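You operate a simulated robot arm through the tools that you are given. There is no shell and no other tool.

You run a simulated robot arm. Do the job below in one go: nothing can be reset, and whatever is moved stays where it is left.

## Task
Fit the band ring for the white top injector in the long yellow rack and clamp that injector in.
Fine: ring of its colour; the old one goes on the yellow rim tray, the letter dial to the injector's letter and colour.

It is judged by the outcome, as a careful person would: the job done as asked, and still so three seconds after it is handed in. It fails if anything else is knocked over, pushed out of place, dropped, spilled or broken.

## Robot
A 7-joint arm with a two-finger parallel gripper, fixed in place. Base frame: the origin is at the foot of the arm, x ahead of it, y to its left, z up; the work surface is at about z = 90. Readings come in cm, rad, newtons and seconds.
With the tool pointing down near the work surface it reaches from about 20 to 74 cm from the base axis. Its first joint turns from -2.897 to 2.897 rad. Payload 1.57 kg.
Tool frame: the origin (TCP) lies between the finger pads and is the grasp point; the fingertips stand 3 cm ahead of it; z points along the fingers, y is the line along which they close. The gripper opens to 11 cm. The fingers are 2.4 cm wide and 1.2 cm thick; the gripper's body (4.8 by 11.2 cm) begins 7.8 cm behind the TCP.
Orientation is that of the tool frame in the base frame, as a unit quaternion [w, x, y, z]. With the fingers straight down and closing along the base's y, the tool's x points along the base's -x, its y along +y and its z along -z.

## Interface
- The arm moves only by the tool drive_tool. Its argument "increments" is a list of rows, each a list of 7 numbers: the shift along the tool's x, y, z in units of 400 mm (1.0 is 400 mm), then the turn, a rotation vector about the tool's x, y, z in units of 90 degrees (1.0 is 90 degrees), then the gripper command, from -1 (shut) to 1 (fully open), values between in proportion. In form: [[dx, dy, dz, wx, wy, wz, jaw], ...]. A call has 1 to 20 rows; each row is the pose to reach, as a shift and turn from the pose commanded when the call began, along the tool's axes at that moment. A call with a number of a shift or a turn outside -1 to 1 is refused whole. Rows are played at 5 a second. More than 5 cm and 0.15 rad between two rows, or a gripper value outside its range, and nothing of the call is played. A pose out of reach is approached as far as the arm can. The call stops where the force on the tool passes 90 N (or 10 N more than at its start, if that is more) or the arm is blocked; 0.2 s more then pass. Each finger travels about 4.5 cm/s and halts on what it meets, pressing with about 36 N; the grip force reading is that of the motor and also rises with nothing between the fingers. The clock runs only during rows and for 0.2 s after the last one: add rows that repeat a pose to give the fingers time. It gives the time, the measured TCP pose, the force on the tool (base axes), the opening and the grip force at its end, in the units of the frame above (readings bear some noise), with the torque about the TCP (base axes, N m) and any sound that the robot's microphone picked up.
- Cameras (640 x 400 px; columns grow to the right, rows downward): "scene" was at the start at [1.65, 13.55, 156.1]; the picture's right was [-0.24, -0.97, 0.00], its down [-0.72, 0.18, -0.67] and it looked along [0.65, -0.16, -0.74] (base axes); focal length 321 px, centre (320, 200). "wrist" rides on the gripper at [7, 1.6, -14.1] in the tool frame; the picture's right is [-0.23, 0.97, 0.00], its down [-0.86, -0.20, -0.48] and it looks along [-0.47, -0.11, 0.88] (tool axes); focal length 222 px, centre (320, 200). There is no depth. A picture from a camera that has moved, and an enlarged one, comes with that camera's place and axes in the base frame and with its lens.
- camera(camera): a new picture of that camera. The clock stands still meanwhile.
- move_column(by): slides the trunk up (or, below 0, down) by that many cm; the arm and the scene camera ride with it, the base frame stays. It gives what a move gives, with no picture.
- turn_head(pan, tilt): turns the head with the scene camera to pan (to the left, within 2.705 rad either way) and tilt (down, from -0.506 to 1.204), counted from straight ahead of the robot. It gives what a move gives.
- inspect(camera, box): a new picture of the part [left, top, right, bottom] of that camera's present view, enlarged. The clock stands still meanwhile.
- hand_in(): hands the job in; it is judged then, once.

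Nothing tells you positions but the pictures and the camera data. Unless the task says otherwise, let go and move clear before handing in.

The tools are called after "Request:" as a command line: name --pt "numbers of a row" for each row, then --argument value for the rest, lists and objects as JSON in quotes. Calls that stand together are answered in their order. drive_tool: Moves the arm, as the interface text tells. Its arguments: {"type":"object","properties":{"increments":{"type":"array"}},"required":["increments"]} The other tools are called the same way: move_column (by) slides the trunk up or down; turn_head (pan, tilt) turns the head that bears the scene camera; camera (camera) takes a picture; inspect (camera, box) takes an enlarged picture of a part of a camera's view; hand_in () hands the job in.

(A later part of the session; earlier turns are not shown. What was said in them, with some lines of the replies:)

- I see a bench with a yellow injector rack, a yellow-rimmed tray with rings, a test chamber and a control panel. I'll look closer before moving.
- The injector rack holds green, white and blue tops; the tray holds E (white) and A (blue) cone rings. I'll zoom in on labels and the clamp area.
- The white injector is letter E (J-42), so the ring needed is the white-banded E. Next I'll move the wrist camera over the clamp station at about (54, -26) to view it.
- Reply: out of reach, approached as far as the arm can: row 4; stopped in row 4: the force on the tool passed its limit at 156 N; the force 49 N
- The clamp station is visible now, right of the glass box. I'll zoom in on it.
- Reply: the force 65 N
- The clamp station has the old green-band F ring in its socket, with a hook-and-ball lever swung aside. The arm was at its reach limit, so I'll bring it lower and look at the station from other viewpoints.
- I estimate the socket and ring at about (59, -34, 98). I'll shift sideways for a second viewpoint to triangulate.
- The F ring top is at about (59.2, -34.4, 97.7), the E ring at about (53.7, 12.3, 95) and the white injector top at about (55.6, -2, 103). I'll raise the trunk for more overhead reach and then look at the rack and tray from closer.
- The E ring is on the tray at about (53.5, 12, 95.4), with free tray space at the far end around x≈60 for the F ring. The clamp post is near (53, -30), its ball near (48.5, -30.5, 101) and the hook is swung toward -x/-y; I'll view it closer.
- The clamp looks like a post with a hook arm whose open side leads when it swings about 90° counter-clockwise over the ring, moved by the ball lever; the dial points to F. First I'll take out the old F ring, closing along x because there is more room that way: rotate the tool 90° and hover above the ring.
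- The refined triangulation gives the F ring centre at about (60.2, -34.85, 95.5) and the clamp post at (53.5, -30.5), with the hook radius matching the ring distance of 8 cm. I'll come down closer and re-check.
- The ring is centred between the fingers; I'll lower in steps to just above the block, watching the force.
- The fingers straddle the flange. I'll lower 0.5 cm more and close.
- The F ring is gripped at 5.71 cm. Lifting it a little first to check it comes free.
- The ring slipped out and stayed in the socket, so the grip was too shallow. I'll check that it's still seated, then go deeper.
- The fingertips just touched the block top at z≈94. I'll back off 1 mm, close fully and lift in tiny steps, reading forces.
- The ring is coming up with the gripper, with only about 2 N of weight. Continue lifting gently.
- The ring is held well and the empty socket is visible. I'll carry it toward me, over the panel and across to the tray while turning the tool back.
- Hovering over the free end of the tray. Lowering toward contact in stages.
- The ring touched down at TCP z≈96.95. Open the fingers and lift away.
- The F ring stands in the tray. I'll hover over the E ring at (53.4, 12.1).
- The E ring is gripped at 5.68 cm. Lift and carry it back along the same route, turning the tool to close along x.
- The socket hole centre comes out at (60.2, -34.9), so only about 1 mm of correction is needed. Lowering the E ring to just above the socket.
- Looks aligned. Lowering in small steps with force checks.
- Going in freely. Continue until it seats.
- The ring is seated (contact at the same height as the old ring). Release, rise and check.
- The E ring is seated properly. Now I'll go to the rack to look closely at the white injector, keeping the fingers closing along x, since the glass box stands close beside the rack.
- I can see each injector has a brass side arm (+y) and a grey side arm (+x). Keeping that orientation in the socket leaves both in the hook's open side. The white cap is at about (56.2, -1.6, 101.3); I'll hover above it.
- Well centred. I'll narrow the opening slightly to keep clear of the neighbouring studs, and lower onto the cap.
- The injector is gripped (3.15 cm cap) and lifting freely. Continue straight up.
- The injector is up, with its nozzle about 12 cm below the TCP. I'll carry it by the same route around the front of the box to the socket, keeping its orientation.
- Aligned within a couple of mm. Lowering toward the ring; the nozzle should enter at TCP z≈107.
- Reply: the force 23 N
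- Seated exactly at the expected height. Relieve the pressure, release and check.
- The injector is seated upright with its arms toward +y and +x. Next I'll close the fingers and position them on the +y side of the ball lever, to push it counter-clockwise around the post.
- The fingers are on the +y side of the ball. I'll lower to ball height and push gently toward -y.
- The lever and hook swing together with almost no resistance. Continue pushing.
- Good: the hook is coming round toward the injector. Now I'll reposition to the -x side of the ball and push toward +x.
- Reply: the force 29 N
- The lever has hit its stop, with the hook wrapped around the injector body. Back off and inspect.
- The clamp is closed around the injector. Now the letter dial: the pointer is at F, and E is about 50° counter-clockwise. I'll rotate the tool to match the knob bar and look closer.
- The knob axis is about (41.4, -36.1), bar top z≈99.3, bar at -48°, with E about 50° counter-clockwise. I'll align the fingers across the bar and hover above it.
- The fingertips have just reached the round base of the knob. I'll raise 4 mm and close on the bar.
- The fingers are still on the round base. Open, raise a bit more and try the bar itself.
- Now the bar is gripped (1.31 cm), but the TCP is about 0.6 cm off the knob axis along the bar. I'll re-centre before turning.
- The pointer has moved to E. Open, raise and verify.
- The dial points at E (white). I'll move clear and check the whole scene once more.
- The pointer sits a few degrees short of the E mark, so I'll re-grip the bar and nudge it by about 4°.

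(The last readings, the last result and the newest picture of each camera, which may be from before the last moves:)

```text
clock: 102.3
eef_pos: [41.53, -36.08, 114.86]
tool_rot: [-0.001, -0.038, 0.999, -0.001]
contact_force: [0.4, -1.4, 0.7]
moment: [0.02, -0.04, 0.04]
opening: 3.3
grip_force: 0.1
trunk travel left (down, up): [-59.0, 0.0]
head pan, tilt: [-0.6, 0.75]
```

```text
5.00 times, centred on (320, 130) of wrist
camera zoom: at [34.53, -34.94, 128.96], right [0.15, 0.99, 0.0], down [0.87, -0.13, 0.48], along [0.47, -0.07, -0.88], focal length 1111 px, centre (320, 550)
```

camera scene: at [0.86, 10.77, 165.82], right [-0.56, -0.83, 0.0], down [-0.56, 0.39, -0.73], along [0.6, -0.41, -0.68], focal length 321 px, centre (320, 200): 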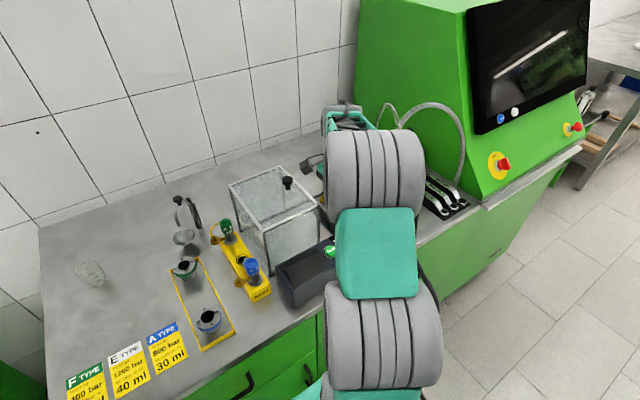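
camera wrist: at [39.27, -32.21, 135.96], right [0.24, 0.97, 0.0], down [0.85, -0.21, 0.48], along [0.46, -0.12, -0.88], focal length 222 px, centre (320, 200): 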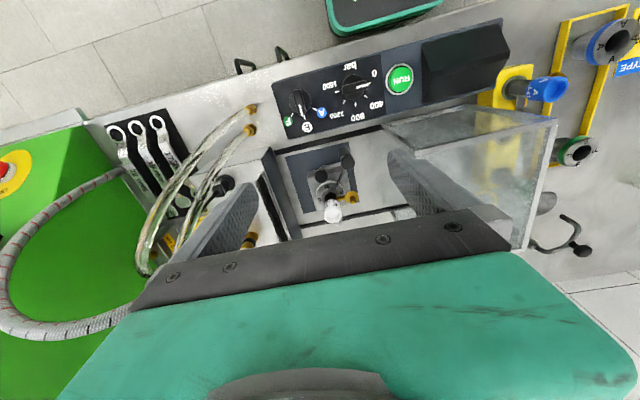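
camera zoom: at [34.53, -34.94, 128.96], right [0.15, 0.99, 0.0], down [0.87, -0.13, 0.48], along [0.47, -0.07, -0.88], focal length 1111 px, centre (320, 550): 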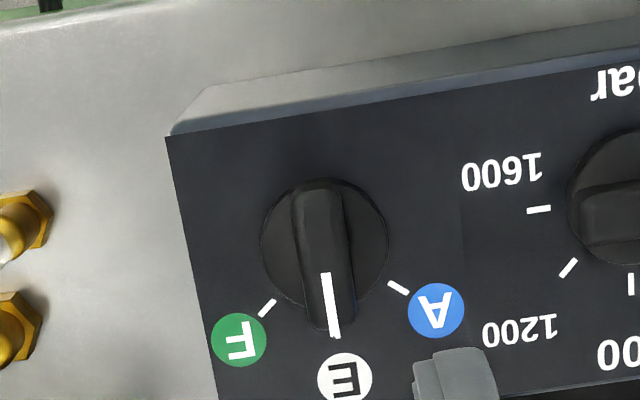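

The pointer is now squarely on E. Moving clear and doing final checks of the clamp, tray and rack.

Request:
drive_tool --pt "0 0.0 -0.1 0 0 0 0" --pt "0 0.1 -0.2 0 0 0 0.5" --pt "0 0.2 -0.2 0 0 0 1" --pt "0 0.3 -0.2 0 0 0 1" --pt "0 0.4 -0.2 0 0 0 1" --pt "0 0.5 -0.2 0 0 0 1" --pt "0 0.5 -0.2 0 0 0 1"

Request:
camera --camera "wrist"

Request:
turn_head --pan -0.5 --tilt 0.8

Request:
camera --camera "scene"

Request:
inspect --camera "wrist" --box '[150, 60, 300, 200]'

```text
refused: row 2 steps farther than a row can; nothing moved
```

```text
taken
camera wrist: at [34.53, -34.94, 128.96], right [0.15, 0.99, 0.0], down [0.87, -0.13, 0.48], along [0.47, -0.07, -0.88], focal length 222 px, centre (320, 200)
```

wrist: 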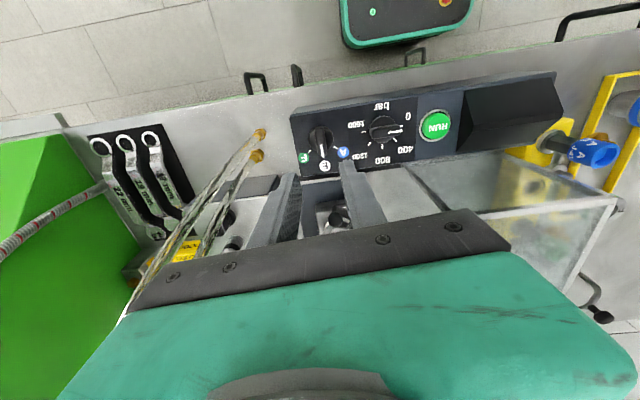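

```text
clock: 103.0
eef_pos: [41.55, -35.98, 114.85]
tool_rot: [-0.001, -0.038, 0.999, -0.002]
contact_force: [0.4, 0.5, 0.1]
moment: [-0.01, 0.0, 0.01]
opening: 3.31
grip_force: 0.1
trunk travel left (down, up): [-59.0, 0.0]
head pan, tilt: [-0.499, 0.799]
```

```text
taken
camera scene: at [1.1, 11.58, 165.43], right [-0.48, -0.88, 0.0], down [-0.63, 0.34, -0.7], along [0.61, -0.33, -0.72], focal length 321 px, centre (320, 200)
```

scene: 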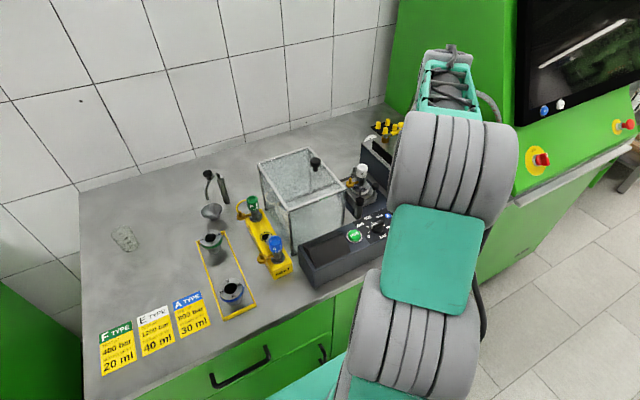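

```text
2.86 times, centred on (225, 130) of wrist
camera zoom: at [34.53, -34.93, 128.92], right [0.15, 0.99, 0.0], down [0.87, -0.13, 0.48], along [0.47, -0.07, -0.88], focal length 635 px, centre (591, 400)
```

zoom: 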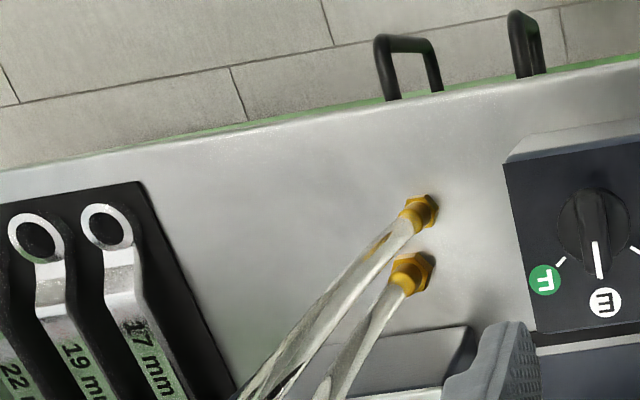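

Request:
drive_tool --pt "0 0.0 -0.08 0 0 0 0" --pt "0 0.08 -0.14 0 0 0 0.5" --pt "0 0.18 -0.17 0 0 0 1" --pt "0 0.28 -0.17 0 0 0 1" --pt "0 0.38 -0.17 0 0 0 1" --pt "0 0.48 -0.17 0 0 0 1" --pt "0 0.48 -0.17 0 0 0 1"

Request:
camera --camera "wrist"

Request:
inspect --camera "scene" --box '[180, 150, 300, 320]'

Request:
inspect --camera "scene" --box '[320, 140, 420, 240]'

```text
clock: 104.6
eef_pos: [39.96, -16.49, 121.4]
tool_rot: [0.0, -0.038, 0.999, -0.001]
contact_force: [0.5, 0.2, -0.4]
moment: [0.0, -0.04, -0.01]
opening: 10.99
grip_force: 0.0
trunk travel left (down, up): [-59.0, 0.0]
head pan, tilt: [-0.499, 0.799]
```

```text
taken
camera wrist: at [32.99, -15.43, 135.62], right [0.15, 0.99, 0.0], down [0.87, -0.13, 0.48], along [0.47, -0.07, -0.88], focal length 222 px, centre (320, 200)
```

wrist: 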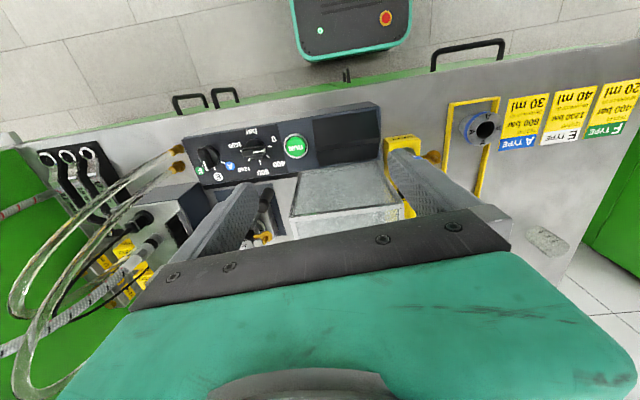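

```text
2.35 times, centred on (240, 235) of scene
camera zoom: at [1.1, 11.59, 165.43], right [-0.48, -0.88, 0.0], down [-0.63, 0.34, -0.7], along [0.61, -0.33, -0.72], focal length 755 px, centre (508, 118)
```

zoom: 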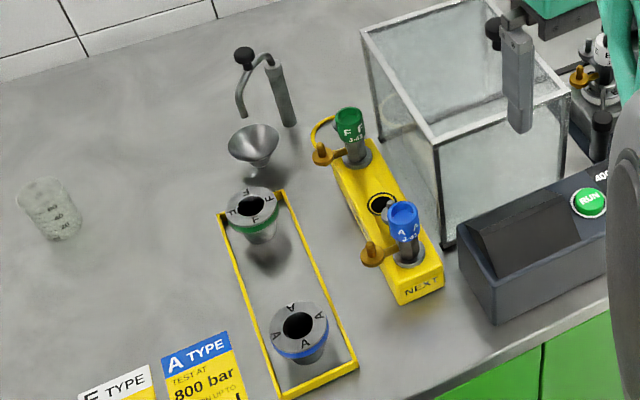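

```text
4.00 times, centred on (370, 190) of scene
camera zoom: at [1.1, 11.59, 165.43], right [-0.48, -0.88, 0.0], down [-0.63, 0.34, -0.7], along [0.61, -0.33, -0.72], focal length 1284 px, centre (120, 240)
```

zoom: 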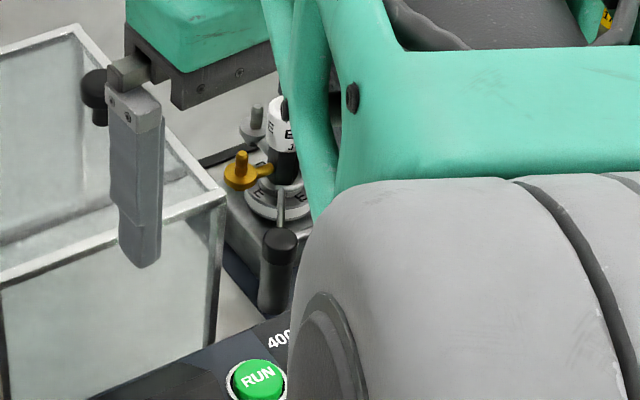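

Request:
inspect --camera "scene" --box '[190, 215, 260, 330]'

Request:
inspect --camera "scene" --box '[195, 220, 235, 260]'

```text
3.48 times, centred on (225, 272) of scene
camera zoom: at [1.1, 11.59, 165.43], right [-0.48, -0.88, 0.0], down [-0.63, 0.34, -0.7], along [0.61, -0.33, -0.72], focal length 1117 px, centre (650, -52)
```

zoom: 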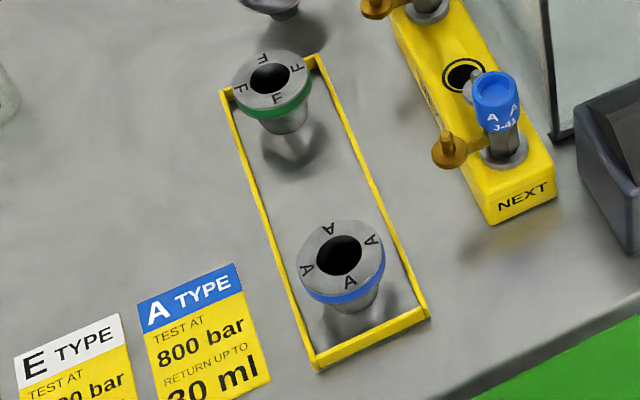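

```text
10.00 times, centred on (215, 240) of scene
camera zoom: at [1.1, 11.59, 165.43], right [-0.48, -0.88, 0.0], down [-0.63, 0.34, -0.7], along [0.61, -0.33, -0.72], focal length 3211 px, centre (1370, -200)
```

zoom: 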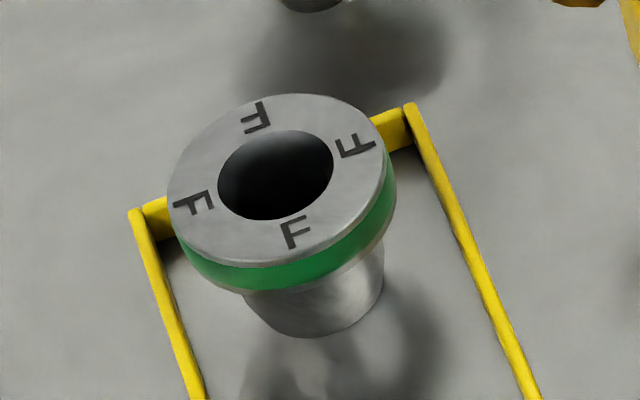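

The final check shows everything in place:
- The E ring and white injector are seated and clamped.
- The F ring stands inside the yellow-rim tray.
- The dial is on E.
- The arm is clear and nothing else has moved.

I'm handing in.

Request:
hand_in

```text
The job is handed in.
```

The job is done and handed in: the white-top injector (letter E) sits in its white-band E ring, clamped in the station.

- **Ring:** I took the old green-band F ring out of the socket and stood it on the yellow-rim tray. The E ring is seated in its place. My first grip on the F ring slipped. It stayed in the socket, and the second grip lifted it out cleanly.
- **Injector:** it rests fully down in the ring, turned the same way as it was in the rack. I pushed the ball lever to its stop, and the hook now wraps round the injector body.
- **Dial:** the letter dial points at E (white). The first turn stopped a few degrees short, so I nudged it the rest of the way onto the mark.

In the last pictures nothing else had moved. The arm was clear with the gripper empty. I left the pressure dial as it was, since the task did not mention it. The hand-in gave no result, so I don't know how it was judged.
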